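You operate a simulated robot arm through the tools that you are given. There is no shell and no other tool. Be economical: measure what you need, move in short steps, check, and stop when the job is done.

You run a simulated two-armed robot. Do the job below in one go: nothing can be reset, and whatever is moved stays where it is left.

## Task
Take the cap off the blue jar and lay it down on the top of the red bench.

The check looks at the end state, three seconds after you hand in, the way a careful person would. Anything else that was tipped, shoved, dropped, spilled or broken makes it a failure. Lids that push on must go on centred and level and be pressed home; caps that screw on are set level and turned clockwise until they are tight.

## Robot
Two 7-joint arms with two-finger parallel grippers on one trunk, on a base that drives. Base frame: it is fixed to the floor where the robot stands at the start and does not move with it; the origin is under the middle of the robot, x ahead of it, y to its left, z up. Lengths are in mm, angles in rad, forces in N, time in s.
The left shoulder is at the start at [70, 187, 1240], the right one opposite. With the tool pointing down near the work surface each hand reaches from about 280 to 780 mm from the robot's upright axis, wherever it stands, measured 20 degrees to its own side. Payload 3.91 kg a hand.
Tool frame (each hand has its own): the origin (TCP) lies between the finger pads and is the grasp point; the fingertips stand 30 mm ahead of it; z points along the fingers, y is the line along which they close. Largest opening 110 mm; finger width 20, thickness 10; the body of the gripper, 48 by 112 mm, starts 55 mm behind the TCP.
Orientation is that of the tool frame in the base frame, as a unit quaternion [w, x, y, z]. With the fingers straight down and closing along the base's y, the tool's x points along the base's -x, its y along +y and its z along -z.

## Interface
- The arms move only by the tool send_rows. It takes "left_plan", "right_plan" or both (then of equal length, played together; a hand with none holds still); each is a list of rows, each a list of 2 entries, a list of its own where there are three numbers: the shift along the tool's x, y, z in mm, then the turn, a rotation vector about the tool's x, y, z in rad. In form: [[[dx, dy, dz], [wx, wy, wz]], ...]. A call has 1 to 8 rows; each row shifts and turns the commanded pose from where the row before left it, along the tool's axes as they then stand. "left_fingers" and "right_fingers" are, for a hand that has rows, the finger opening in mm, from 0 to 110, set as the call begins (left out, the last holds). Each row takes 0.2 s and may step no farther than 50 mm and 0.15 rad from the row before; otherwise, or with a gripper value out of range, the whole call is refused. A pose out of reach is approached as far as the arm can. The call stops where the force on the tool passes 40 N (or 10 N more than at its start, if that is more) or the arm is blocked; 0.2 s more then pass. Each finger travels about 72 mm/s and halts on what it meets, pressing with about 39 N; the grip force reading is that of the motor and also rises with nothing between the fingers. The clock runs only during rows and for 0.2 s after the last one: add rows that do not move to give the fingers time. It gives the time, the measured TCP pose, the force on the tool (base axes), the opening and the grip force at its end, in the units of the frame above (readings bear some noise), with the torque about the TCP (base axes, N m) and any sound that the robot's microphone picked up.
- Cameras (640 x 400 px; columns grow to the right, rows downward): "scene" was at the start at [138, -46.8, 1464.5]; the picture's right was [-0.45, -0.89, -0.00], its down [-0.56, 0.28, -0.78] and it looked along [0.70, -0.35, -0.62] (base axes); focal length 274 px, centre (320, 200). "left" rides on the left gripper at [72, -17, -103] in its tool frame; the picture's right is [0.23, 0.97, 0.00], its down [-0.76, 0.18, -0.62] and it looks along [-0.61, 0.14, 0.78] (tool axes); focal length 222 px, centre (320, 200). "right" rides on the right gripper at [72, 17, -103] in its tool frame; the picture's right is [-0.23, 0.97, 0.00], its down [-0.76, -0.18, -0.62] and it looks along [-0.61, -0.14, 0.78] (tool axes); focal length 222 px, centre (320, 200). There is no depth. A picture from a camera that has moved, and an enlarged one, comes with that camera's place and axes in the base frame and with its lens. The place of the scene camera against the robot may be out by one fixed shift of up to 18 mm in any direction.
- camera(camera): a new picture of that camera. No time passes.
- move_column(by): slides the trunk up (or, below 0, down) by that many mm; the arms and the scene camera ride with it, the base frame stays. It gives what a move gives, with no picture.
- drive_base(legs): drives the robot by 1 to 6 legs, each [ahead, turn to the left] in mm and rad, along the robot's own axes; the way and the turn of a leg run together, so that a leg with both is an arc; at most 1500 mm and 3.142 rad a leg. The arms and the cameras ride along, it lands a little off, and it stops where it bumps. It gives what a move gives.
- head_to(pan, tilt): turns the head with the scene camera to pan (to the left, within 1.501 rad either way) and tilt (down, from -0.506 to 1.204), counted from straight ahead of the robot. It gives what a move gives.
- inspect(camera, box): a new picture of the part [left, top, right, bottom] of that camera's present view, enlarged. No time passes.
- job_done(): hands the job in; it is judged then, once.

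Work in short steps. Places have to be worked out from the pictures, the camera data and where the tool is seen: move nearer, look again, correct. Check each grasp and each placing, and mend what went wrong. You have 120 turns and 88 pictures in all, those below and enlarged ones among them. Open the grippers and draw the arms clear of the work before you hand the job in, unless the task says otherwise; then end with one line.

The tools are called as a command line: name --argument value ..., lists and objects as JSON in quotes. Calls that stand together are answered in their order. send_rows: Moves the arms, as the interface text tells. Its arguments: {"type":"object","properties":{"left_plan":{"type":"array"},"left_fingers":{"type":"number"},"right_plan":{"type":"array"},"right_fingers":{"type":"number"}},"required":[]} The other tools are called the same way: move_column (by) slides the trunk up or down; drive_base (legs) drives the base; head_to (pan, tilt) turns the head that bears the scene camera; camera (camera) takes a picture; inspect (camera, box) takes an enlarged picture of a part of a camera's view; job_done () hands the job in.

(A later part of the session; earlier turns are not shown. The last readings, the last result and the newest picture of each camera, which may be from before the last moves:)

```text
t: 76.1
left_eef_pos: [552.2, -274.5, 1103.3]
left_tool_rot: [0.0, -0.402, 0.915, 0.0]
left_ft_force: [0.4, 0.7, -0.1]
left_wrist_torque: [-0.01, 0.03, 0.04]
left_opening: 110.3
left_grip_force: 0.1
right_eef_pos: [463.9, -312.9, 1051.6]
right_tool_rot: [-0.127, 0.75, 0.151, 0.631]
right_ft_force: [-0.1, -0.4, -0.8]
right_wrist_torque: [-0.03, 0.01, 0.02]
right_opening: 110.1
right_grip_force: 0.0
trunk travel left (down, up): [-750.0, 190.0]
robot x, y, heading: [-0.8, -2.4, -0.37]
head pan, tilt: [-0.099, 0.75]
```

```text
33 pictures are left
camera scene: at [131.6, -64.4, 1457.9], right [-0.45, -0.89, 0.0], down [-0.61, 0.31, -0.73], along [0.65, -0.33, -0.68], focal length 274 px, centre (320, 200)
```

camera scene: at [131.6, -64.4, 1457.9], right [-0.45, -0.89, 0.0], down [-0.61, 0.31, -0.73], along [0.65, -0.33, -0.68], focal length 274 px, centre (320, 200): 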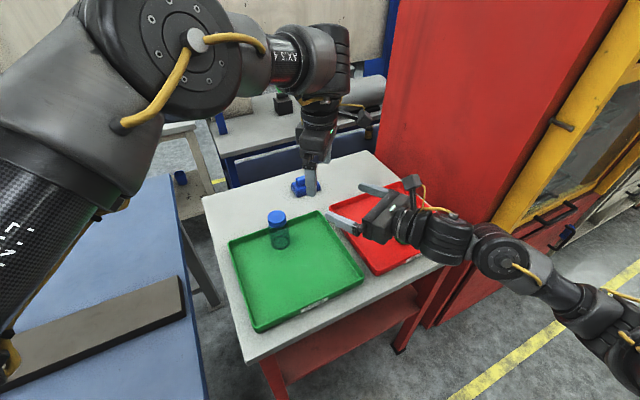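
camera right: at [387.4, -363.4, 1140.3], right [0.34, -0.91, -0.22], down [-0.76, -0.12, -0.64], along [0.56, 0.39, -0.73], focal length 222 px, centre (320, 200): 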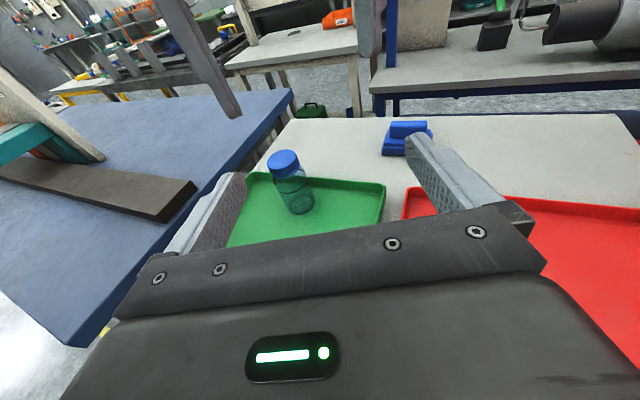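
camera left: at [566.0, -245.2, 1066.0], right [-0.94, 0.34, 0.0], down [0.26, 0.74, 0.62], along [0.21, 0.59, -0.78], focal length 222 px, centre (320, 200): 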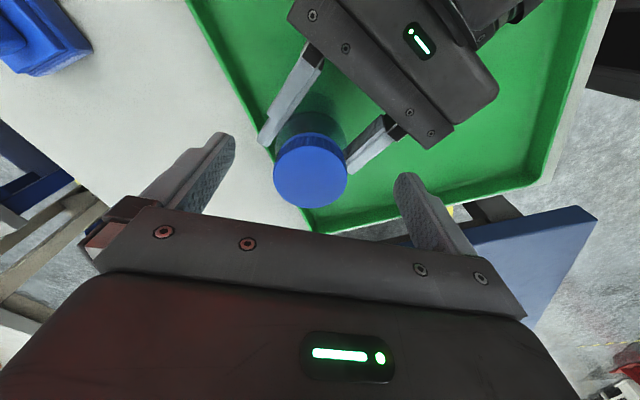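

The jar is undisturbed. I'll bring the left hand over the cap again and the right hand to its new pre-grasp, then lower the right.

send_rows --left_plan '[[[-25, 8, 0], [0, 0, 0]], [[-25, 8, 0], [0, 0, 0]], [[-25, 8, 0], [0, 0, 0]], [[-25.7, 7.3, 0], [0, 0, 0]], [[0, 0, 0], [0, 0, 0]]]' --right_plan '[[[2.1, -18, 12.3], [0, 0, 0]], [[2.1, -18, 12.3], [0, 0, 0]], [[2.1, -18, 12.3], [0, 0, 0]], [[2.1, -18, 12.3], [0, 0, 0]], [[0, 0, 0], [0, 0, 0]]]'

send_rows --left_plan '[[[0, 0, 30], [0, 0, 0]], [[0, 0, 30], [0, 0, 0]], [[0, 0, 35], [0, 0, 0]], [[0, 0, 0], [0, 0, 0.15]], [[0, 0, 0], [0, 0, 0.15]], [[0, 0, 0], [0, 0, 0.15]], [[0, 0, 0], [0, 0, 0]]]' --right_plan '[[[-24, 0, 4.1], [0, 0, 0]], [[-24, 0, 4.1], [0, 0, 0]], [[-24, 0, 4.1], [0, 0, 0]], [[-24, 0, 4.1], [0, 0, 0]], [[-24, 0, 4.1], [0, 0, 0]], [[-22, 0, 3.8], [0, 0, 0]], [[0, 0, 0], [0, 0, 0]]]'

camera --camera "right"

camera --camera "left"

```text
t: 77.3
left_eef_pos: [595.0, -181.4, 1104.3]
left_tool_rot: [0.001, -0.402, 0.916, 0.001]
left_ft_force: [-0.3, 0.5, -0.1]
left_wrist_torque: [-0.01, 0.0, 0.0]
left_opening: 109.9
left_grip_force: 0.0
right_eef_pos: [480.1, -228.1, 1052.5]
right_tool_rot: [-0.126, 0.75, 0.15, 0.632]
right_ft_force: [0.1, 0.0, 0.1]
right_wrist_torque: [0.0, 0.01, 0.04]
right_opening: 110.2
right_grip_force: 0.1
trunk travel left (down, up): [-750.0, 190.0]
robot x, y, heading: [0.0, 1.9, -0.372]
head pan, tilt: [-0.099, 0.75]
```

```text
t: 78.9
left_eef_pos: [597.6, -180.0, 1008.3]
left_tool_rot: [-0.001, -0.185, 0.983, 0.001]
left_ft_force: [-1.2, 0.4, 0.8]
left_wrist_torque: [-0.01, -0.06, 0.0]
left_opening: 110.1
left_grip_force: 0.0
right_eef_pos: [481.0, -227.9, 908.4]
right_tool_rot: [-0.126, 0.75, 0.15, 0.632]
right_ft_force: [0.5, 1.3, 0.1]
right_wrist_torque: [-0.02, 0.02, -0.01]
right_opening: 110.0
right_grip_force: 0.0
trunk travel left (down, up): [-750.0, 190.0]
robot x, y, heading: [-2.4, -2.8, -0.375]
head pan, tilt: [-0.099, 0.75]
```

```text
32 pictures are left
camera right: at [405.1, -278.1, 996.1], right [0.34, -0.91, -0.22], down [-0.75, -0.12, -0.64], along [0.56, 0.39, -0.73], focal length 222 px, centre (320, 200)
```

right: 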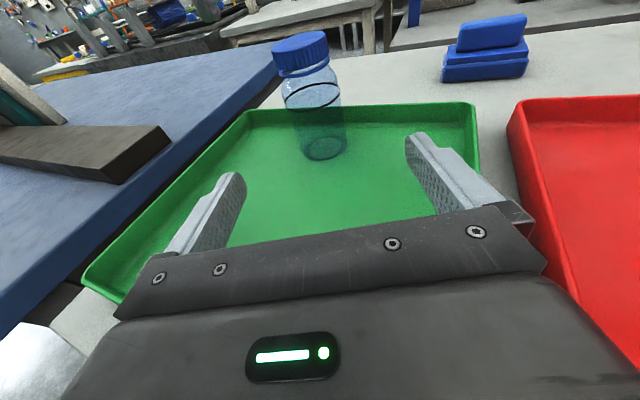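

```text
31 pictures are left
camera left: at [535.0, -221.6, 1111.6], right [-0.57, 0.82, 0.0], down [0.64, 0.44, 0.62], along [0.51, 0.35, -0.78], focal length 222 px, centre (320, 200)
```

left: 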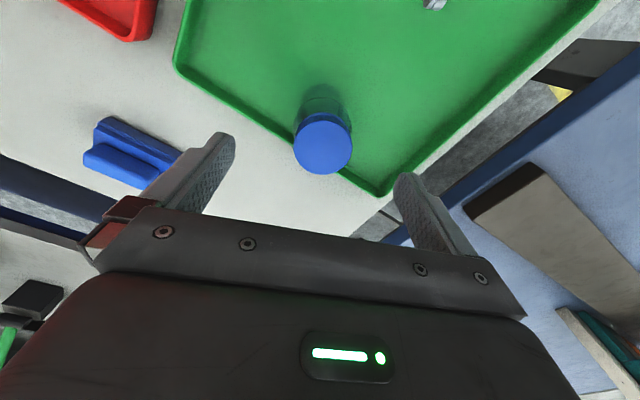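

The left reaches fine now and is centred to about 1–2 mm. Next I'll advance the right hand on the jar.

send_rows --right_plan '[[[2.6, -0.5, 20.5], [0, 0, 0]], [[2.6, -0.5, 20.5], [0, 0, 0]], [[2.6, -0.5, 20.5], [0, 0, 0]], [[2.6, -0.5, 20.5], [0, 0, 0]], [[0, 0, 0], [0, 0, 0]]]'

camera --camera "right"

```text
t: 80.1
left_eef_pos: [597.3, -180.2, 1008.9]
left_tool_rot: [0.0, -0.188, 0.982, 0.0]
left_ft_force: [-0.6, -0.3, -0.2]
left_wrist_torque: [0.0, -0.02, 0.01]
left_opening: 110.1
left_grip_force: 0.1
right_eef_pos: [556.8, -195.3, 905.2]
right_tool_rot: [-0.127, 0.749, 0.15, 0.632]
right_ft_force: [-0.1, -0.7, -0.6]
right_wrist_torque: [0.02, 0.02, 0.0]
right_opening: 109.9
right_grip_force: 0.1
trunk travel left (down, up): [-750.0, 190.0]
robot x, y, heading: [6.0, -1.5, -0.369]
head pan, tilt: [-0.099, 0.75]
```

```text
30 pictures are left
camera right: at [480.6, -244.6, 992.8], right [0.34, -0.91, -0.22], down [-0.76, -0.12, -0.64], along [0.56, 0.39, -0.73], focal length 222 px, centre (320, 200)
```

right: 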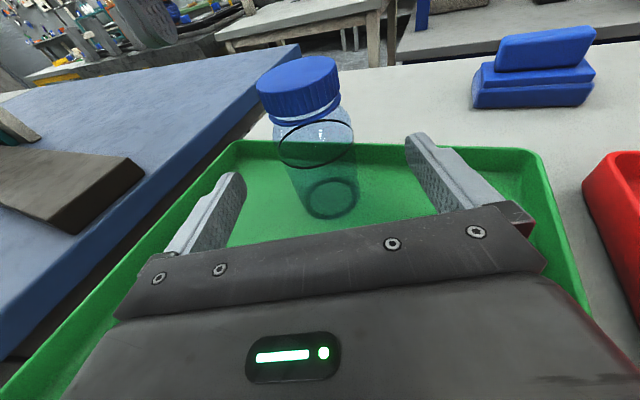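

Same picture as the earlier good approach, so I'll advance 43 mm and grip.

send_rows --right_plan '[[[0.6, 0, 14], [0, 0, 0]], [[0.6, 0, 14], [0, 0, 0]], [[0.6, 0, 14.3], [0, 0, 0]], [[0, 0, 0], [0, 0, 0]]]'

send_rows --right_fingers 0 --right_plan '[[[0, 0, 0], [0, 0, 0]], [[0, 0, 0], [0, 0, 0]], [[0, 0, 0], [0, 0, 0]], [[0, 0, 0], [0, 0, 0]], [[0, 0, 0], [0, 0, 0]]]'

camera --camera "right"

camera --camera "left"

```text
t: 81.1
left_eef_pos: [597.6, -181.5, 1009.1]
left_tool_rot: [0.0, -0.187, 0.982, 0.0]
left_ft_force: [0.1, -0.2, 0.0]
left_wrist_torque: [-0.01, 0.0, 0.01]
left_opening: 110.1
left_grip_force: 0.0
right_eef_pos: [594.8, -177.2, 898.9]
right_tool_rot: [-0.127, 0.75, 0.151, 0.631]
right_ft_force: [1.0, 0.0, 0.5]
right_wrist_torque: [-0.02, 0.01, 0.0]
right_opening: 110.0
right_grip_force: 0.2
trunk travel left (down, up): [-750.0, 190.0]
robot x, y, heading: [-0.9, -1.9, -0.371]
head pan, tilt: [-0.099, 0.75]
```

```text
t: 82.3
left_eef_pos: [595.9, -179.4, 1009.3]
left_tool_rot: [0.0, -0.187, 0.982, 0.0]
left_ft_force: [0.1, 0.1, -0.4]
left_wrist_torque: [0.0, 0.01, 0.02]
left_opening: 110.0
left_grip_force: 0.0
right_eef_pos: [593.4, -177.3, 900.1]
right_tool_rot: [-0.126, 0.751, 0.15, 0.631]
right_ft_force: [0.2, 0.0, 0.1]
right_wrist_torque: [-0.04, -0.01, 0.02]
right_opening: 51.5
right_grip_force: 38.8
trunk travel left (down, up): [-750.0, 190.0]
robot x, y, heading: [0.2, 0.1, -0.377]
head pan, tilt: [-0.099, 0.75]
```

```text
29 pictures are left
camera right: at [519.0, -227.2, 987.9], right [0.34, -0.91, -0.22], down [-0.76, -0.12, -0.64], along [0.56, 0.39, -0.73], focal length 222 px, centre (320, 200)
```

right: 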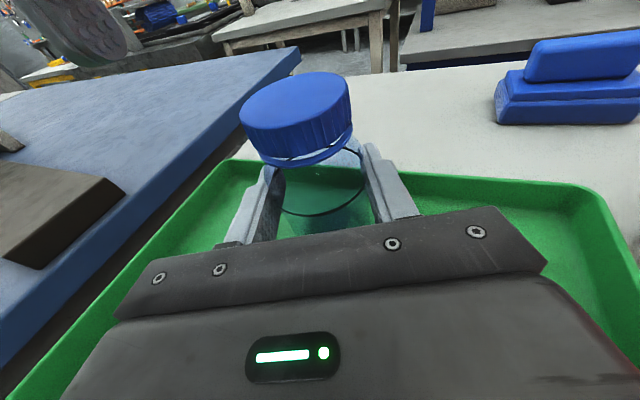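

```text
28 pictures are left
camera left: at [535.3, -221.7, 1111.6], right [-0.57, 0.82, 0.0], down [0.64, 0.45, 0.62], along [0.51, 0.36, -0.78], focal length 222 px, centre (320, 200)
```

left: 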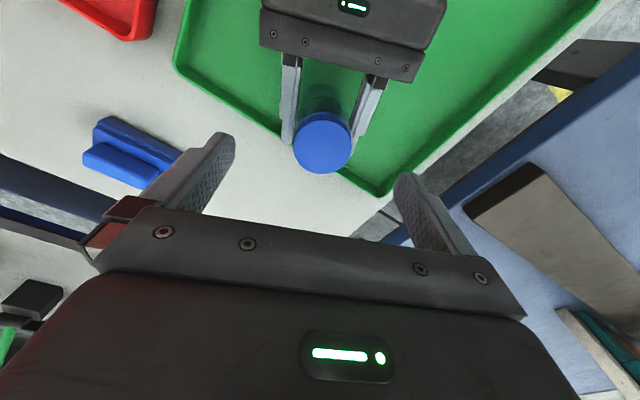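

The jar is held again. I'll descend over the cap and close the left fingers.

send_rows --left_plan '[[[0, 0.7, 14], [0, 0, 0]], [[0, 0, 14], [0, 0, 0]], [[0, 0, 10], [0, 0, 0]], [[0, 0, 7], [0, 0, 0]], [[0, 0, 0], [0, 0, 0]]]'

send_rows --left_fingers 0 --left_plan '[[[0, 0, 0], [0, 0, 0]], [[0, 0, 0], [0, 0, 0]], [[0, 0, 0], [0, 0, 0]], [[0, 0, 0], [0, 0, 0]], [[0, 0, 0], [0, 0, 0]], [[0, 0, 0], [0, 0, 0]]]'

send_rows --left_plan '[[[0, 0, 0], [0, 0, -0.1]], [[0, 0, 0], [0, 0, -0.1]], [[0, 0, 0], [0, 0, -0.1]]]'

camera --camera "right"

```text
t: 83.5
left_eef_pos: [596.6, -177.9, 962.3]
left_tool_rot: [-0.001, -0.188, 0.982, 0.0]
left_ft_force: [0.3, -0.8, 0.1]
left_wrist_torque: [0.0, 0.02, 0.01]
left_opening: 110.1
left_grip_force: 0.1
right_eef_pos: [594.4, -177.7, 899.7]
right_tool_rot: [-0.126, 0.751, 0.15, 0.631]
right_ft_force: [-0.3, 0.2, 0.1]
right_wrist_torque: [-0.02, 0.01, -0.02]
right_opening: 51.3
right_grip_force: 39.4
trunk travel left (down, up): [-750.0, 190.0]
robot x, y, heading: [1.1, 1.4, -0.371]
head pan, tilt: [-0.099, 0.75]
```

```text
t: 84.9
left_eef_pos: [595.0, -177.8, 962.5]
left_tool_rot: [0.0, -0.187, 0.982, 0.001]
left_ft_force: [-2.4, 4.5, 0.7]
left_wrist_torque: [0.12, 0.09, -0.01]
left_opening: 43.2
left_grip_force: 39.5
right_eef_pos: [595.1, -178.6, 900.5]
right_tool_rot: [-0.127, 0.75, 0.151, 0.631]
right_ft_force: [3.8, -3.7, -0.1]
right_wrist_torque: [0.2, 0.08, -0.01]
right_opening: 51.4
right_grip_force: 38.8
trunk travel left (down, up): [-750.0, 190.0]
robot x, y, heading: [5.2, 3.3, -0.379]
head pan, tilt: [-0.099, 0.75]
```

```text
t: 85.7
left_eef_pos: [597.0, -177.9, 961.4]
left_tool_rot: [0.0, -0.333, 0.943, 0.001]
left_ft_force: [-3.7, 3.0, -1.3]
left_wrist_torque: [0.09, 0.07, 0.02]
left_opening: 43.6
left_grip_force: 39.3
right_eef_pos: [594.6, -177.3, 899.1]
right_tool_rot: [-0.126, 0.75, 0.15, 0.631]
right_ft_force: [3.4, -1.6, -0.5]
right_wrist_torque: [0.11, 0.12, -0.01]
right_opening: 51.5
right_grip_force: 38.9
trunk travel left (down, up): [-750.0, 190.0]
robot x, y, heading: [-2.1, -1.4, -0.374]
head pan, tilt: [-0.099, 0.75]
```

```text
27 pictures are left
camera right: at [519.1, -227.1, 987.9], right [0.34, -0.91, -0.22], down [-0.76, -0.12, -0.64], along [0.56, 0.39, -0.73], focal length 222 px, centre (320, 200)
```

right: 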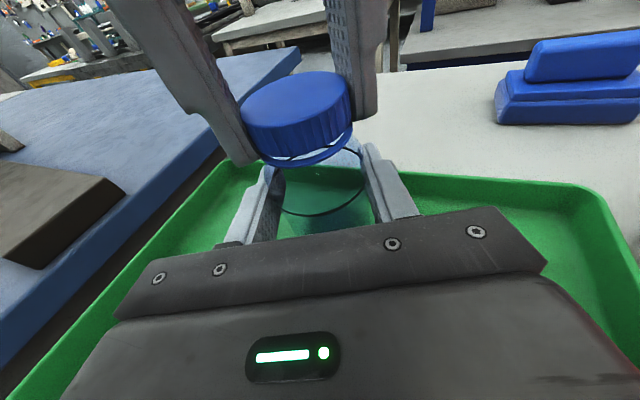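

Well centred now, with low forces. I'll continue the counter-clockwise stroke, easing up slightly with the thread.

send_rows --left_plan '[[[0, 0, -0.07], [0, 0, -0.15]], [[0, 0, -0.07], [0, 0, -0.15]], [[0, 0, -0.07], [0, 0, -0.15]], [[0, 0, -0.07], [0, 0, -0.15]], [[0, 0, -0.07], [0, 0, -0.15]], [[0, 0, -0.07], [0, 0, -0.15]], [[0, 0, -0.07], [0, 0, -0.15]], [[0, 0, -0.07], [0, 0, -0.15]]]'

camera --camera "right"

```text
t: 87.5
left_eef_pos: [597.3, -177.3, 964.8]
left_tool_rot: [-0.001, 0.808, -0.589, 0.002]
left_ft_force: [24.9, -0.6, -8.2]
left_wrist_torque: [-0.08, -0.7, -0.07]
left_opening: 43.3
left_grip_force: 39.0
right_eef_pos: [594.8, -176.4, 898.8]
right_tool_rot: [-0.128, 0.75, 0.152, 0.631]
right_ft_force: [-24.0, 0.9, 7.7]
right_wrist_torque: [0.0, -0.85, 0.06]
right_opening: 51.7
right_grip_force: 38.5
trunk travel left (down, up): [-750.0, 190.0]
robot x, y, heading: [-3.3, -3.6, -0.371]
head pan, tilt: [-0.099, 0.75]
```

```text
26 pictures are left
camera right: at [518.7, -226.5, 987.9], right [0.34, -0.91, -0.22], down [-0.75, -0.13, -0.64], along [0.56, 0.39, -0.73], focal length 222 px, centre (320, 200)
```

right: 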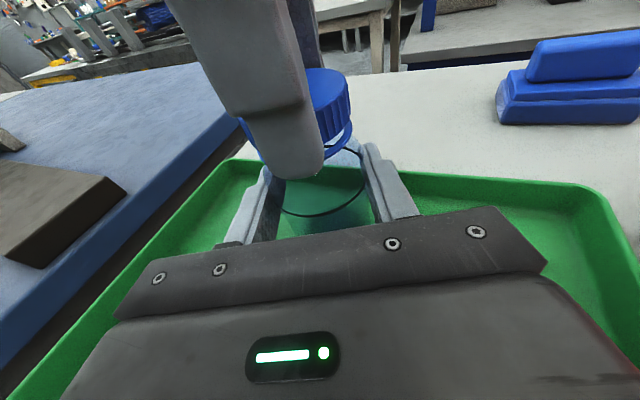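

The cap turned with the hand. A 25 N side force says the axis is off by about 2.4 mm, so I'll relieve it and then orbit about the cap axis.

send_rows --left_plan '[[[0.4, -1.2, 0], [0, 0, 0]], [[0.4, -1.2, 0], [0, 0, 0]], [[0, 0, 0], [0, 0, 0]]]'

```text
t: 88.3
left_eef_pos: [598.0, -178.0, 964.8]
left_tool_rot: [0.001, 0.806, -0.591, 0.0]
left_ft_force: [10.9, -0.2, -2.5]
left_wrist_torque: [-0.08, -0.36, -0.04]
left_opening: 43.1
left_grip_force: 38.8
right_eef_pos: [594.6, -178.2, 898.8]
right_tool_rot: [-0.128, 0.75, 0.152, 0.631]
right_ft_force: [-12.2, 0.5, 3.8]
right_wrist_torque: [0.07, -0.27, 0.0]
right_opening: 51.5
right_grip_force: 39.2
trunk travel left (down, up): [-750.0, 190.0]
robot x, y, heading: [-0.3, 0.1, -0.374]
head pan, tilt: [-0.099, 0.75]
```

That helped. I'll relieve the rest and keep turning with compensation.

send_rows --left_plan '[[[0.5, -1.8, 0], [0, 0, 0]], [[-0.2, -0.5, 0], [0, 0, -0.15]], [[-0.2, -0.5, 0], [0, 0, -0.15]], [[-0.2, -0.5, 0], [0, 0, -0.15]], [[-0.2, -0.5, 0], [0, 0, -0.15]], [[-0.2, -0.5, 0], [0, 0, -0.15]], [[0, 0, 0], [0, 0, 0]]]'

camera --camera "right"

```text
t: 89.9
left_eef_pos: [601.2, -176.8, 964.1]
left_tool_rot: [0.002, 0.967, -0.255, -0.002]
left_ft_force: [-27.0, -10.2, 7.2]
left_wrist_torque: [-0.41, 1.09, 0.05]
left_opening: 43.4
left_grip_force: 39.0
right_eef_pos: [594.2, -177.6, 899.7]
right_tool_rot: [-0.127, 0.751, 0.151, 0.631]
right_ft_force: [27.2, 9.6, -5.2]
right_wrist_torque: [-0.24, 0.65, -0.01]
right_opening: 51.4
right_grip_force: 39.2
trunk travel left (down, up): [-750.0, 190.0]
robot x, y, heading: [-4.1, -4.1, -0.373]
head pan, tilt: [-0.099, 0.75]
```

```text
25 pictures are left
camera right: at [519.2, -227.2, 988.0], right [0.34, -0.91, -0.22], down [-0.76, -0.12, -0.64], along [0.56, 0.39, -0.73], focal length 222 px, centre (320, 200)
```

right: 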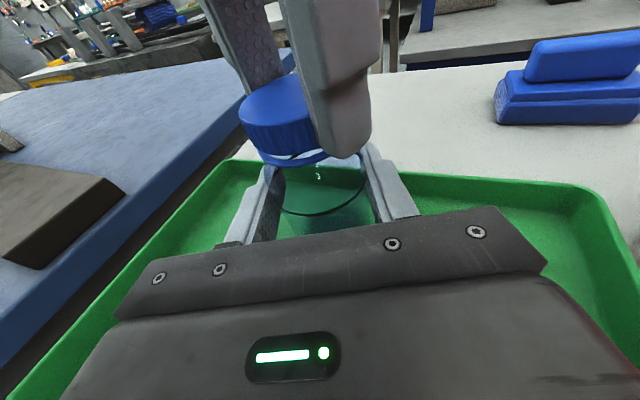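

Overcompensated. I'll relieve in the opposite direction and drop the compensation.

send_rows --left_plan '[[[-1.5, 1.8, 0], [0, 0, 0]], [[-1.5, 1.8, 0], [0, 0, 0]], [[0, 0, 0], [0, 0, 0]]]'

```text
t: 90.7
left_eef_pos: [600.0, -176.2, 964.7]
left_tool_rot: [-0.001, 0.967, -0.254, 0.002]
left_ft_force: [5.2, -6.8, 1.2]
left_wrist_torque: [-0.24, 0.33, -0.01]
left_opening: 43.1
left_grip_force: 39.1
right_eef_pos: [594.1, -177.5, 899.6]
right_tool_rot: [-0.128, 0.749, 0.152, 0.632]
right_ft_force: [-4.9, 7.5, 0.8]
right_wrist_torque: [-0.2, -0.78, 0.03]
right_opening: 51.8
right_grip_force: 38.6
trunk travel left (down, up): [-750.0, 190.0]
robot x, y, heading: [-3.6, -2.0, -0.375]
head pan, tilt: [-0.099, 0.75]
```

Forces are low again, so I'll keep turning.

send_rows --left_plan '[[[0, 0, 0], [0, 0, -0.15]], [[0, 0, 0], [0, 0, -0.15]], [[0, 0, 0], [0, 0, -0.15]], [[0, 0, 0], [0, 0, -0.15]], [[0, 0, 0], [0, 0, -0.15]], [[0, 0, 0], [0, 0, 0]]]'

camera --camera "right"

```text
t: 92.1
left_eef_pos: [598.2, -177.7, 964.2]
left_tool_rot: [-0.001, 0.993, 0.118, 0.0]
left_ft_force: [18.8, 2.8, 2.7]
left_wrist_torque: [0.09, -0.46, -0.09]
left_opening: 43.1
left_grip_force: 38.8
right_eef_pos: [594.1, -178.3, 899.3]
right_tool_rot: [-0.126, 0.75, 0.15, 0.631]
right_ft_force: [-18.6, -2.3, 1.2]
right_wrist_torque: [0.18, -0.59, 0.05]
right_opening: 51.7
right_grip_force: 39.5
trunk travel left (down, up): [-750.0, 190.0]
robot x, y, heading: [1.6, 1.6, -0.37]
head pan, tilt: [-0.099, 0.75]
```

```text
24 pictures are left
camera right: at [518.6, -227.5, 988.0], right [0.34, -0.91, -0.22], down [-0.76, -0.12, -0.64], along [0.56, 0.39, -0.73], focal length 222 px, centre (320, 200)
```

right: 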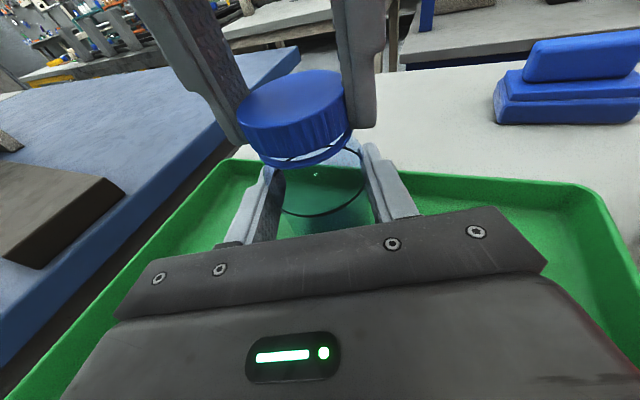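

I'll zoom in to see whether the cap has risen from its ring.

inspect --camera "right" --box '[220, 50, 380, 220]'

```text
2.35 times, centred on (300, 135) of right
camera zoom: at [518.6, -227.5, 988.0], right [0.34, -0.91, -0.22], down [-0.76, -0.12, -0.64], along [0.56, 0.39, -0.73], focal length 523 px, centre (367, 353)
```

zoom: 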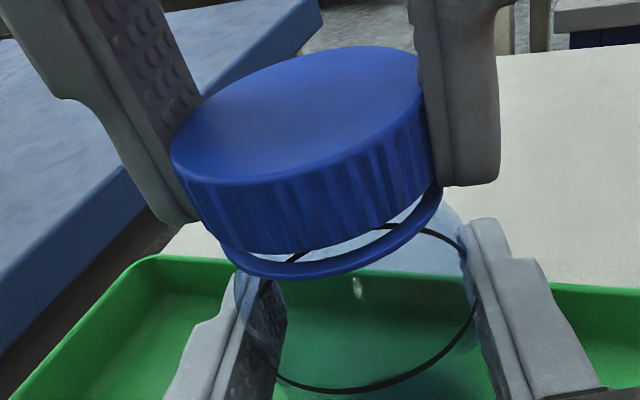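

The gap between cap and ring has clearly grown, so it is unscrewing. I'll relieve the side force and turn further.

send_rows --left_plan '[[[2.2, 0.2, -0.5], [0, 0, 0]], [[0, 0, 0], [0, 0, -0.15]], [[0, 0, 0], [0, 0, -0.15]], [[0, 0, 0], [0, 0, -0.15]], [[0, 0, 0], [0, 0, -0.15]], [[0, 0, 0], [0, 0, 0]]]'

inspect --camera "right" --box '[220, 50, 380, 220]'

```text
t: 93.5
left_eef_pos: [600.8, -178.1, 964.0]
left_tool_rot: [-0.002, 0.914, 0.406, -0.001]
left_ft_force: [-5.8, 7.7, -1.6]
left_wrist_torque: [0.15, 0.09, 0.0]
left_opening: 43.1
left_grip_force: 39.5
right_eef_pos: [595.4, -178.8, 899.6]
right_tool_rot: [-0.126, 0.751, 0.15, 0.631]
right_ft_force: [4.3, -7.1, 0.7]
right_wrist_torque: [0.33, 0.24, -0.09]
right_opening: 51.6
right_grip_force: 39.0
trunk travel left (down, up): [-750.0, 190.0]
robot x, y, heading: [0.2, -3.2, -0.373]
head pan, tilt: [-0.099, 0.75]
```

```text
2.35 times, centred on (300, 135) of right
camera zoom: at [519.5, -228.1, 988.1], right [0.34, -0.91, -0.22], down [-0.76, -0.12, -0.64], along [0.56, 0.39, -0.73], focal length 523 px, centre (367, 353)
```

zoom: 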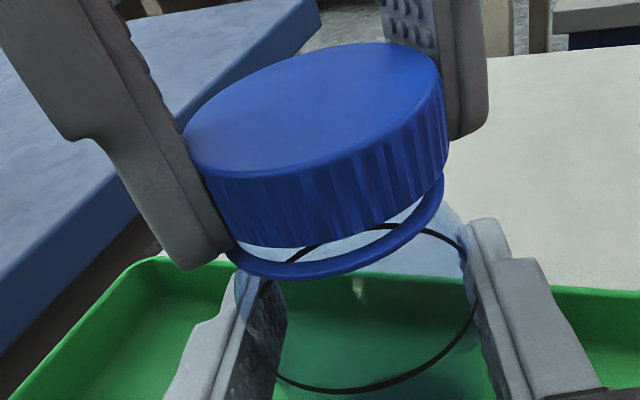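

The cap keeps rising with low forces. I'll do more turns.

send_rows --left_plan '[[[0, 0, -0.3], [0, 0, -0.15]], [[0, 0, 0], [0, 0, -0.15]], [[0, 0, -0.2], [0, 0, -0.15]], [[0, 0, 0], [0, 0, -0.15]], [[0, 0, 0], [0, 0, 0]]]'

inspect --camera "right" --box '[220, 50, 380, 220]'

```text
t: 94.7
left_eef_pos: [600.2, -176.1, 964.1]
left_tool_rot: [-0.002, 0.754, 0.657, 0.001]
left_ft_force: [-16.4, 16.2, 0.1]
left_wrist_torque: [0.33, 0.35, -0.14]
left_opening: 43.0
left_grip_force: 39.1
right_eef_pos: [595.3, -179.0, 899.1]
right_tool_rot: [-0.126, 0.75, 0.15, 0.631]
right_ft_force: [16.8, -16.6, -0.3]
right_wrist_torque: [0.74, 0.74, -0.02]
right_opening: 51.7
right_grip_force: 39.0
trunk travel left (down, up): [-750.0, 190.0]
robot x, y, heading: [-2.1, 0.1, -0.378]
head pan, tilt: [-0.099, 0.75]
```

```text
2.35 times, centred on (300, 135) of right
camera zoom: at [519.6, -228.3, 988.0], right [0.34, -0.91, -0.22], down [-0.76, -0.12, -0.64], along [0.56, 0.39, -0.73], focal length 523 px, centre (367, 353)
```

zoom: 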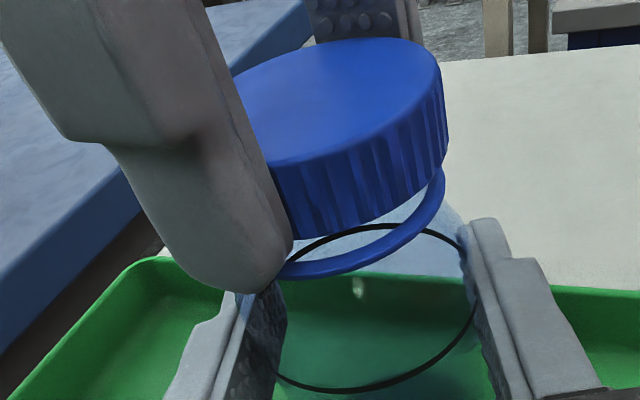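

It's still rising. I'll relieve the side force and continue, with a slight lift.

send_rows --left_plan '[[[1.6, -2.1, 0], [0, 0, 0]], [[0, 0, -0.3], [0, 0, -0.15]], [[0, 0, -0.3], [0, 0, -0.15]], [[0, 0, -0.3], [0, 0, -0.15]], [[0, 0, -0.3], [0, 0, -0.15]], [[0, 0, 0], [0, 0, 0]]]'

inspect --camera "right" --box '[220, 50, 380, 220]'

```text
t: 96.1
left_eef_pos: [597.6, -175.0, 966.4]
left_tool_rot: [0.001, 0.526, 0.85, 0.0]
left_ft_force: [-9.7, 10.4, -0.9]
left_wrist_torque: [0.21, 0.18, -0.11]
left_opening: 43.1
left_grip_force: 38.8
right_eef_pos: [593.1, -178.3, 900.3]
right_tool_rot: [-0.126, 0.751, 0.15, 0.631]
right_ft_force: [8.4, -9.2, -0.4]
right_wrist_torque: [0.42, 0.39, 0.07]
right_opening: 51.3
right_grip_force: 38.5
trunk travel left (down, up): [-750.0, 190.0]
robot x, y, heading: [0.3, -4.1, -0.371]
head pan, tilt: [-0.099, 0.75]
```

```text
2.35 times, centred on (300, 135) of right
camera zoom: at [519.1, -227.2, 987.9], right [0.34, -0.91, -0.22], down [-0.76, -0.12, -0.64], along [0.56, 0.39, -0.73], focal length 523 px, centre (367, 353)
```

zoom: 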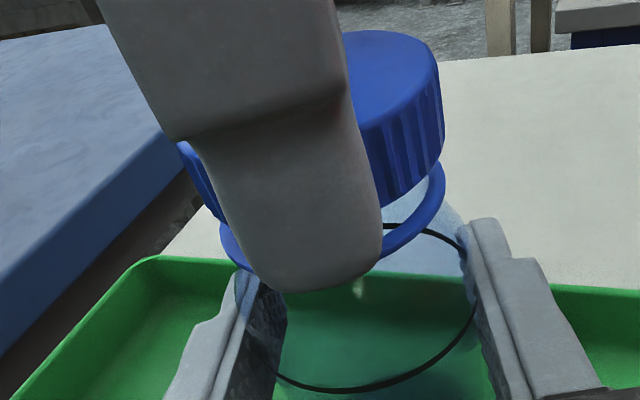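

The gap keeps growing with no vertical pull. I'll continue with another four steps.

send_rows --left_plan '[[[0.8, -1, -0.3], [0, 0, -0.15]], [[0, 0, -0.3], [0, 0, -0.15]], [[0, 0, -0.3], [0, 0, -0.15]], [[0, 0, -0.3], [0, 0, -0.15]], [[0, 0, -0.3], [0, 0, -0.15]], [[0, 0, 0], [0, 0, 0]]]'

inspect --camera "right" --box '[220, 50, 380, 220]'

```text
t: 97.5
left_eef_pos: [596.8, -175.3, 968.6]
left_tool_rot: [0.0, 0.178, 0.984, 0.0]
left_ft_force: [-2.2, 0.7, -1.0]
left_wrist_torque: [0.04, 0.04, 0.02]
left_opening: 43.3
left_grip_force: 39.4
right_eef_pos: [594.8, -177.2, 899.4]
right_tool_rot: [-0.128, 0.75, 0.152, 0.631]
right_ft_force: [2.5, 0.0, 0.2]
right_wrist_torque: [-0.03, 0.11, -0.01]
right_opening: 51.6
right_grip_force: 39.5
trunk travel left (down, up): [-750.0, 190.0]
robot x, y, heading: [0.3, -0.5, -0.372]
head pan, tilt: [-0.099, 0.75]
```

```text
2.35 times, centred on (300, 135) of right
camera zoom: at [518.8, -226.6, 987.9], right [0.34, -0.91, -0.22], down [-0.76, -0.12, -0.64], along [0.56, 0.39, -0.73], focal length 523 px, centre (367, 353)
```

zoom: 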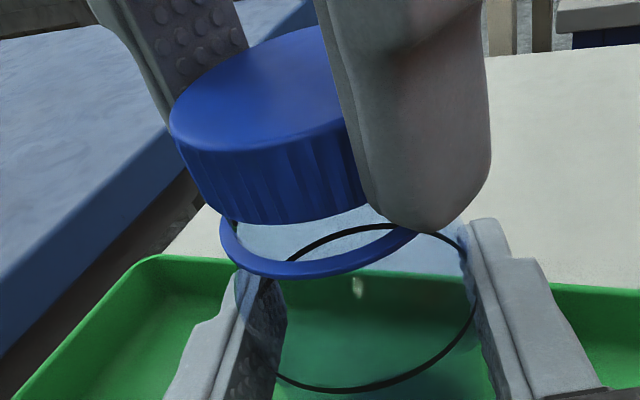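

Forces have dropped to nearly nothing, so the thread may be free. I'll lift gently and watch the vertical force.

send_rows --left_plan '[[[0, 0, -1.5], [0, 0, 0]], [[0, 0, -1.5], [0, 0, 0]], [[0, 0, 0], [0, 0, 0]]]'

```text
t: 98.3
left_eef_pos: [597.0, -174.6, 971.6]
left_tool_rot: [0.0, 0.178, 0.984, 0.0]
left_ft_force: [-2.5, -2.1, -1.0]
left_wrist_torque: [-0.08, 0.08, -0.02]
left_opening: 43.2
left_grip_force: 39.1
right_eef_pos: [595.0, -176.3, 899.6]
right_tool_rot: [-0.127, 0.75, 0.151, 0.631]
right_ft_force: [2.8, 2.6, 0.9]
right_wrist_torque: [-0.1, 0.16, -0.01]
right_opening: 51.4
right_grip_force: 39.1
trunk travel left (down, up): [-750.0, 190.0]
robot x, y, heading: [-0.0, -3.1, -0.371]
head pan, tilt: [-0.099, 0.75]
```

No vertical pull, so it's free. I'll lift the cap clear, straight up.

send_rows --left_plan '[[[0, 0, -4], [0, 0, 0]], [[0, 0, -6], [0, 0, 0]], [[0, 0, -15], [0, 0, 0]], [[0, 0, -25], [0, 0, 0]], [[0, 0, -30], [0, 0, 0]], [[0, 0, 0], [0, 0, 0]]]'

camera --camera "right"

camera --camera "scene"

```text
t: 99.7
left_eef_pos: [597.4, -175.7, 1053.0]
left_tool_rot: [-0.001, 0.178, 0.984, -0.001]
left_ft_force: [0.1, 0.0, 0.9]
left_wrist_torque: [-0.01, 0.02, -0.02]
left_opening: 43.2
left_grip_force: 39.3
right_eef_pos: [594.5, -177.7, 899.1]
right_tool_rot: [-0.127, 0.75, 0.151, 0.631]
right_ft_force: [-0.5, -1.0, 1.3]
right_wrist_torque: [0.0, 0.03, -0.04]
right_opening: 51.6
right_grip_force: 39.5
trunk travel left (down, up): [-750.0, 190.0]
robot x, y, heading: [0.5, -2.0, -0.373]
head pan, tilt: [-0.099, 0.75]
```

```text
18 pictures are left
camera right: at [519.2, -227.2, 987.9], right [0.34, -0.91, -0.22], down [-0.76, -0.12, -0.64], along [0.56, 0.39, -0.73], focal length 222 px, centre (320, 200)
```

right: 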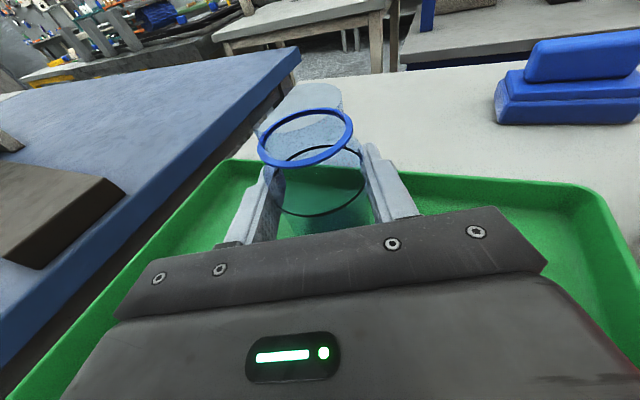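

```text
17 pictures are left
camera scene: at [131.8, -63.9, 1458.0], right [-0.45, -0.89, 0.0], down [-0.61, 0.31, -0.73], along [0.65, -0.33, -0.68], focal length 274 px, centre (320, 200)
```

scene: 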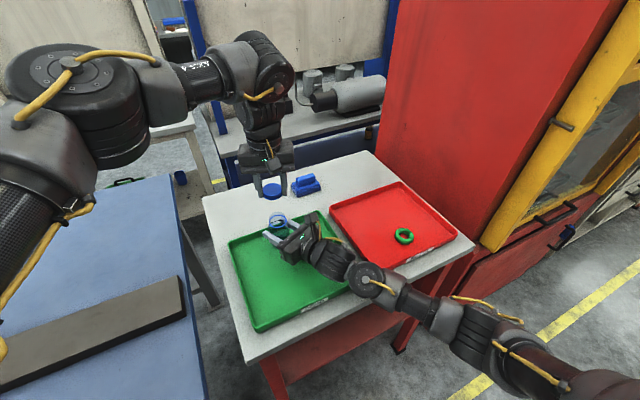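

The cap is off and in the left hand, and the jar stays held upright. I'll carry the cap to the free grey bench top beyond the tray, at about (705, −160), and lower it partway.

send_rows --left_plan '[[[-24, 13.2, 0], [0, 0, 0]], [[-24, 13.2, 0], [0, 0, 0]], [[-24, 13.2, 0], [0, 0, 0]], [[-24, 13.2, 0], [0, 0, 0]], [[0, 0, 30], [0, 0, 0]], [[0, 0, 30], [0, 0, 0]], [[0, 0, 30], [0, 0, 0]], [[0, 0, 30], [0, 0, 0]]]'

camera --camera "scene"

camera --camera "left"

```text
t: 101.5
left_eef_pos: [674.3, -162.9, 931.2]
left_tool_rot: [0.0, 0.177, 0.984, 0.0]
left_ft_force: [-0.2, -0.1, -0.4]
left_wrist_torque: [0.01, 0.0, 0.0]
left_opening: 43.2
left_grip_force: 38.7
left hand out of reach, approached as far as the arm can: row 3, 4
right_eef_pos: [596.3, -176.7, 899.9]
right_tool_rot: [-0.126, 0.751, 0.15, 0.631]
right_ft_force: [1.3, 0.0, -0.7]
right_wrist_torque: [0.03, 0.01, -0.02]
right_opening: 51.4
right_grip_force: 39.6
trunk travel left (down, up): [-750.0, 190.0]
robot x, y, heading: [-1.0, -1.0, -0.369]
head pan, tilt: [-0.099, 0.75]
```

```text
16 pictures are left
camera scene: at [132.0, -64.0, 1458.0], right [-0.45, -0.89, 0.0], down [-0.61, 0.31, -0.73], along [0.65, -0.33, -0.68], focal length 274 px, centre (320, 200)
```

scene: 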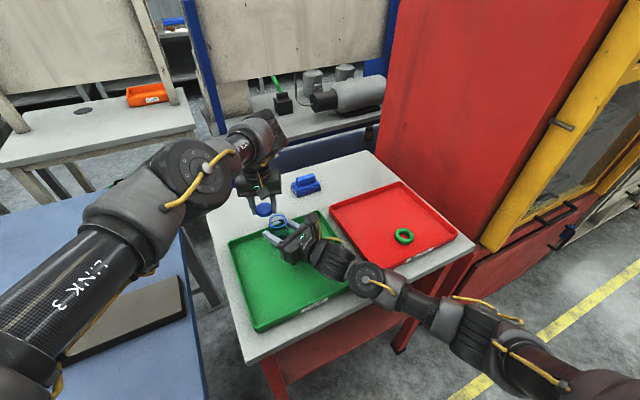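

```text
15 pictures are left
camera left: at [600.0, -152.9, 1033.6], right [0.13, 0.99, 0.0], down [0.78, -0.1, 0.62], along [0.62, -0.08, -0.78], focal length 222 px, centre (320, 200)
```

left: 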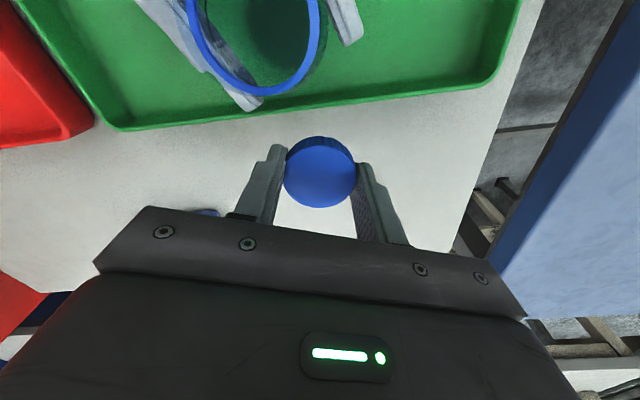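

The cap is just beyond the tray's rim. I'll try for 20 mm more clearance outward, then lower partway.

send_rows --left_plan '[[[-10, -3, 0], [0, 0, 0]], [[-10, -3, 0], [0, 0, 0]], [[0, 0, 15], [0, 0, 0]], [[0, 0, 15], [0, 0, 0]], [[0, 0, 0], [0, 0, 0]]]'

camera --camera "left"

```text
t: 102.7
left_eef_pos: [673.4, -162.7, 901.0]
left_tool_rot: [0.001, 0.179, 0.984, 0.0]
left_ft_force: [0.0, 0.4, -0.4]
left_wrist_torque: [0.0, 0.02, -0.01]
left_opening: 43.2
left_grip_force: 39.4
left hand out of reach, approached as far as the arm can: row 1, 2
right_eef_pos: [594.6, -178.6, 900.8]
right_tool_rot: [-0.127, 0.75, 0.151, 0.631]
right_ft_force: [-1.1, -0.7, 0.0]
right_wrist_torque: [-0.01, 0.0, -0.03]
right_opening: 51.2
right_grip_force: 38.9
trunk travel left (down, up): [-750.0, 190.0]
robot x, y, heading: [-1.0, 0.0, -0.368]
head pan, tilt: [-0.099, 0.75]
```

```text
14 pictures are left
camera left: at [598.8, -153.2, 1004.2], right [0.13, 0.99, 0.0], down [0.77, -0.1, 0.62], along [0.62, -0.08, -0.78], focal length 222 px, centre (320, 200)
```

left: 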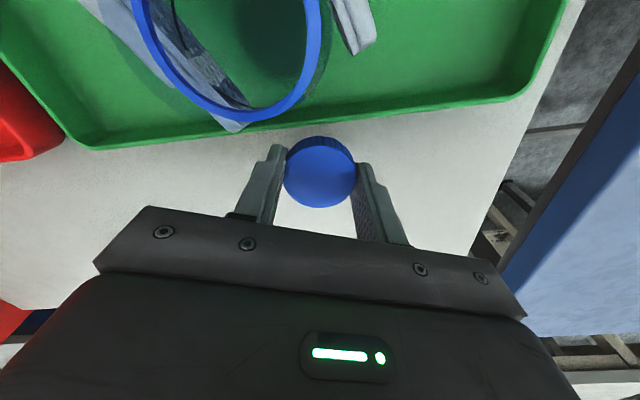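

The camera bracket would sit right above the open jar here. I'll shift about 35 mm in +y along the rim (raised a little), then lower until contact.

send_rows --left_plan '[[[0, 0, -15], [0, 0, 0]], [[4.2, 17, 0], [0, 0, 0]], [[4.2, 17, 0], [0, 0, 0]], [[-4, 0, 15], [0, 0, 0]], [[0, 0, 12], [0, 0, 0]], [[0, 0, 0], [0, 0, 0]]]'

camera --camera "left"

```text
t: 104.1
left_eef_pos: [682.3, -130.9, 888.5]
left_tool_rot: [-0.001, 0.177, 0.984, 0.0]
left_ft_force: [-0.7, 0.7, 0.0]
left_wrist_torque: [0.02, 0.03, 0.02]
left_opening: 43.4
left_grip_force: 38.8
right_eef_pos: [593.7, -176.9, 898.8]
right_tool_rot: [-0.126, 0.751, 0.15, 0.631]
right_ft_force: [0.7, 0.2, -0.6]
right_wrist_torque: [0.03, 0.0, 0.02]
right_opening: 51.6
right_grip_force: 39.1
trunk travel left (down, up): [-750.0, 190.0]
robot x, y, heading: [-1.0, -0.6, -0.371]
head pan, tilt: [-0.099, 0.75]
```

```text
13 pictures are left
camera left: at [608.1, -120.4, 991.4], right [0.13, 0.99, 0.0], down [0.78, -0.1, 0.62], along [0.62, -0.08, -0.78], focal length 222 px, centre (320, 200)
```

left: 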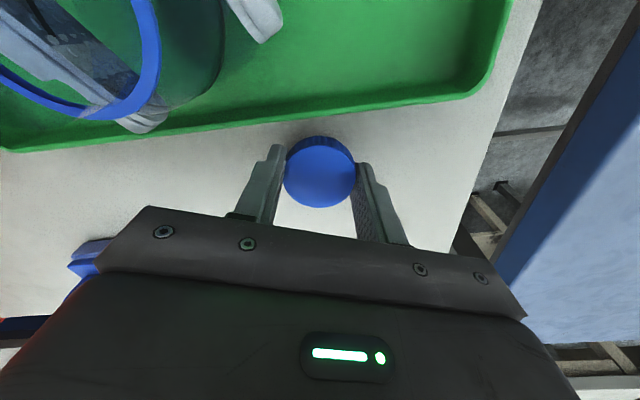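

Good clearance now, at (682, −131). I'll lower in small steps until it touches the bench.

send_rows --left_plan '[[[0, 0, 3], [0, 0, 0]], [[0, 0, 2], [0, 0, 0]], [[0, 0, 2], [0, 0, 0]], [[0, 0, 1.5], [0, 0, 0]], [[0, 0, 0], [0, 0, 0]]]'

```text
t: 105.3
left_eef_pos: [680.8, -130.2, 880.1]
left_tool_rot: [-0.001, 0.179, 0.984, 0.0]
left_ft_force: [0.0, 0.2, -0.6]
left_wrist_torque: [-0.01, 0.02, -0.01]
left_opening: 43.2
left_grip_force: 39.1
right_eef_pos: [593.9, -177.0, 899.3]
right_tool_rot: [-0.126, 0.751, 0.151, 0.63]
right_ft_force: [0.1, 0.2, -0.5]
right_wrist_torque: [-0.04, -0.01, -0.01]
right_opening: 51.6
right_grip_force: 38.6
trunk travel left (down, up): [-750.0, 190.0]
robot x, y, heading: [1.9, -1.4, -0.373]
head pan, tilt: [-0.099, 0.75]
```

No contact yet; continuing in 1 mm steps.

send_rows --left_plan '[[[0, 0, 1], [0, 0, 0]], [[0, 0, 1], [0, 0, 0]], [[0, 0, 1], [0, 0, 0]], [[0, 0, 0], [0, 0, 0]]]'

```text
t: 106.3
left_eef_pos: [681.4, -130.1, 878.2]
left_tool_rot: [-0.001, 0.178, 0.984, 0.0]
left_ft_force: [-0.5, -0.5, 0.8]
left_wrist_torque: [-0.02, -0.02, -0.01]
left_opening: 43.3
left_grip_force: 39.3
right_eef_pos: [593.6, -179.0, 900.3]
right_tool_rot: [-0.126, 0.751, 0.15, 0.631]
right_ft_force: [-0.1, 0.5, 0.3]
right_wrist_torque: [0.01, 0.04, -0.02]
right_opening: 51.5
right_grip_force: 38.7
trunk travel left (down, up): [-750.0, 190.0]
robot x, y, heading: [0.1, 2.1, -0.37]
head pan, tilt: [-0.099, 0.75]
```

send_rows --left_plan '[[[0, 0, 1], [0, 0, 0]], [[0, 0, 1], [0, 0, 0]], [[0, 0, 0], [0, 0, 0]]]'

```text
t: 107.1
left_eef_pos: [681.7, -130.8, 875.0]
left_tool_rot: [0.0, 0.178, 0.984, 0.0]
left_ft_force: [-0.6, -0.5, 0.1]
left_wrist_torque: [0.01, 0.0, -0.03]
left_opening: 43.0
left_grip_force: 39.3
right_eef_pos: [594.4, -177.5, 900.6]
right_tool_rot: [-0.126, 0.751, 0.15, 0.631]
right_ft_force: [0.1, 0.2, 0.0]
right_wrist_torque: [0.01, 0.01, -0.02]
right_opening: 51.6
right_grip_force: 39.0
trunk travel left (down, up): [-750.0, 190.0]
robot x, y, heading: [0.7, 2.6, -0.368]
head pan, tilt: [-0.099, 0.75]
```

Still no contact at a TCP height of 875. Tips should be about at the surface, so I'll continue carefully.

send_rows --left_plan '[[[0, 0, 1], [0, 0, 0]], [[0, 0, 0.5], [0, 0, 0]], [[0, 0, 0], [0, 0, 0]]]'

inspect --camera "scene" --box '[210, 150, 330, 250]'

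```text
t: 107.9
left_eef_pos: [680.9, -129.7, 873.7]
left_tool_rot: [0.0, 0.177, 0.984, 0.0]
left_ft_force: [0.7, -0.1, 0.2]
left_wrist_torque: [0.01, 0.0, 0.0]
left_opening: 43.4
left_grip_force: 38.9
right_eef_pos: [594.3, -177.5, 898.4]
right_tool_rot: [-0.127, 0.751, 0.151, 0.631]
right_ft_force: [-0.6, -0.2, -0.6]
right_wrist_torque: [0.02, 0.04, 0.0]
right_opening: 51.6
right_grip_force: 38.4
trunk travel left (down, up): [-750.0, 190.0]
robot x, y, heading: [1.9, 2.5, -0.375]
head pan, tilt: [-0.099, 0.75]
```

```text
4.00 times, centred on (270, 200) of scene
camera zoom: at [131.7, -63.9, 1458.0], right [-0.45, -0.89, 0.0], down [-0.61, 0.31, -0.73], along [0.65, -0.33, -0.68], focal length 1095 px, centre (520, 200)
```

zoom: 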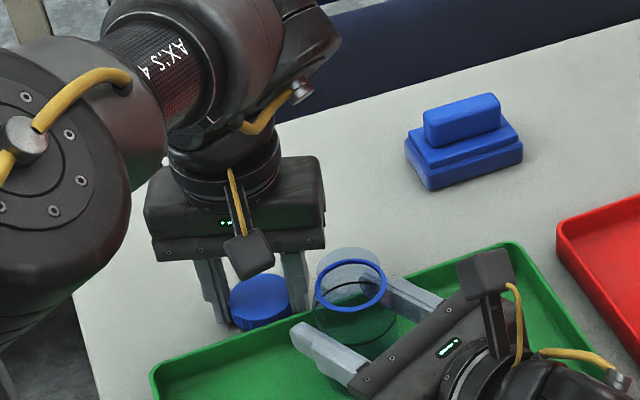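

Nearly there. A few more 1 mm steps, letting the force tell me.

send_rows --left_plan '[[[0, 0, 1], [0, 0, 0]], [[0, 0, 1], [0, 0, 0]], [[0, 0, 0], [0, 0, 0]]]'

```text
t: 108.7
left_eef_pos: [680.6, -129.0, 871.2]
left_tool_rot: [0.0, 0.177, 0.984, -0.001]
left_ft_force: [-0.3, 1.3, -0.4]
left_wrist_torque: [0.03, -0.02, -0.02]
left_opening: 43.4
left_grip_force: 39.3
right_eef_pos: [594.6, -177.6, 898.5]
right_tool_rot: [-0.126, 0.751, 0.151, 0.631]
right_ft_force: [0.2, 0.1, -0.3]
right_wrist_torque: [-0.02, 0.03, -0.02]
right_opening: 51.3
right_grip_force: 38.8
trunk travel left (down, up): [-750.0, 190.0]
robot x, y, heading: [1.0, 0.6, -0.37]
head pan, tilt: [-0.099, 0.75]
```

send_rows --left_plan '[[[0, 0, 1], [0, 0, 0]], [[0, 0, 1], [0, 0, 0]], [[0, 0, 0], [0, 0, 0]]]'

inspect --camera "left" --box '[220, 110, 420, 260]'

```text
t: 109.5
left_eef_pos: [681.7, -129.0, 870.8]
left_tool_rot: [-0.001, 0.178, 0.984, 0.0]
left_ft_force: [-0.6, 1.0, 3.1]
left_wrist_torque: [-0.06, 0.07, -0.05]
left_opening: 43.4
left_grip_force: 39.3
right_eef_pos: [593.7, -177.4, 900.2]
right_tool_rot: [-0.126, 0.751, 0.15, 0.631]
right_ft_force: [-0.1, -1.0, 0.4]
right_wrist_torque: [0.01, 0.02, 0.01]
right_opening: 51.5
right_grip_force: 38.5
trunk travel left (down, up): [-750.0, 190.0]
robot x, y, heading: [-0.4, -2.2, -0.37]
head pan, tilt: [-0.099, 0.75]
```

```text
2.67 times, centred on (320, 185) of left
camera zoom: at [607.1, -119.5, 972.8], right [0.13, 0.99, 0.0], down [0.78, -0.1, 0.62], along [0.62, -0.08, -0.78], focal length 592 px, centre (320, 240)
```

zoom: 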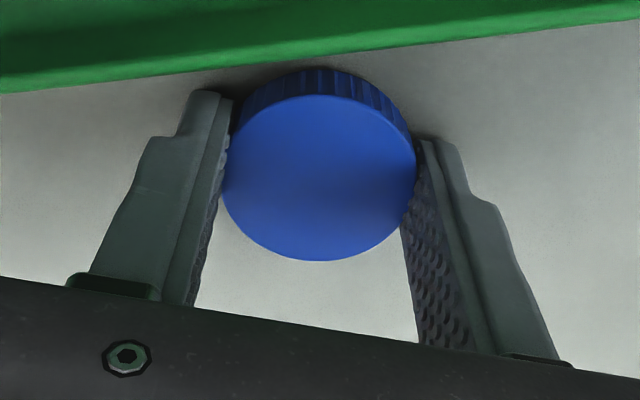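

Contact: +3 N upward, with the cap resting on the bench. I'll open just enough to release (66 mm), then lift straight up.

send_rows --left_fingers 66 --left_plan '[[[0, 0, 0], [0, 0, 0]], [[0, 0, 0], [0, 0, 0]], [[0, 0, 0], [0, 0, 0]]]'

send_rows --left_plan '[[[0, 0, -10], [0, 0, 0]], [[0, 0, -20], [0, 0, 0]], [[0, 0, -40], [0, 0, 0]], [[0, 0, -40], [0, 0, 0]], [[0, 0, -40], [0, 0, 0]], [[0, 0, 0], [0, 0, 0]]]'

camera --camera "left"

```text
t: 110.3
left_eef_pos: [683.0, -128.2, 869.1]
left_tool_rot: [0.002, 0.178, 0.984, 0.0]
left_ft_force: [2.5, 4.2, 6.2]
left_wrist_torque: [-0.05, 0.05, 0.0]
left_opening: 63.5
left_grip_force: 0.2
right_eef_pos: [595.1, -177.6, 899.9]
right_tool_rot: [-0.126, 0.751, 0.15, 0.631]
right_ft_force: [0.4, 0.8, -0.3]
right_wrist_torque: [0.01, -0.02, 0.03]
right_opening: 51.7
right_grip_force: 39.0
trunk travel left (down, up): [-750.0, 190.0]
robot x, y, heading: [0.3, 0.8, -0.372]
head pan, tilt: [-0.099, 0.75]
```

```text
t: 111.7
left_eef_pos: [681.8, -131.2, 1018.0]
left_tool_rot: [0.0, 0.179, 0.984, 0.0]
left_ft_force: [-0.1, -0.3, 0.4]
left_wrist_torque: [0.01, 0.03, -0.03]
left_opening: 66.1
left_grip_force: 0.0
right_eef_pos: [595.6, -179.1, 899.5]
right_tool_rot: [-0.127, 0.75, 0.151, 0.631]
right_ft_force: [-0.5, -0.2, 0.7]
right_wrist_torque: [-0.02, 0.08, -0.06]
right_opening: 51.1
right_grip_force: 38.6
trunk travel left (down, up): [-750.0, 190.0]
robot x, y, heading: [1.7, 1.2, -0.367]
head pan, tilt: [-0.099, 0.75]
```

```text
10 pictures are left
camera left: at [607.5, -121.7, 1121.9], right [0.13, 0.99, 0.0], down [0.78, -0.1, 0.62], along [0.62, -0.08, -0.78], focal length 222 px, centre (320, 200)
```

left: 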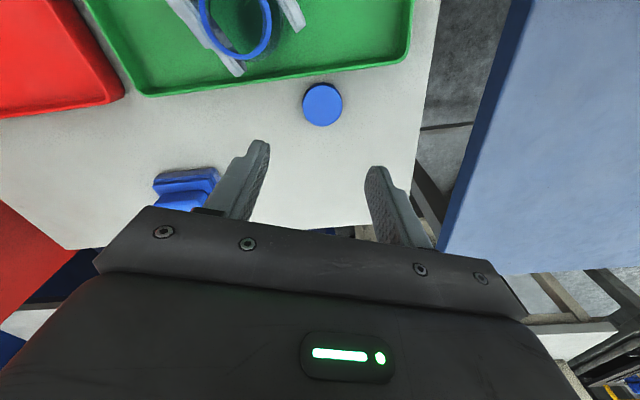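

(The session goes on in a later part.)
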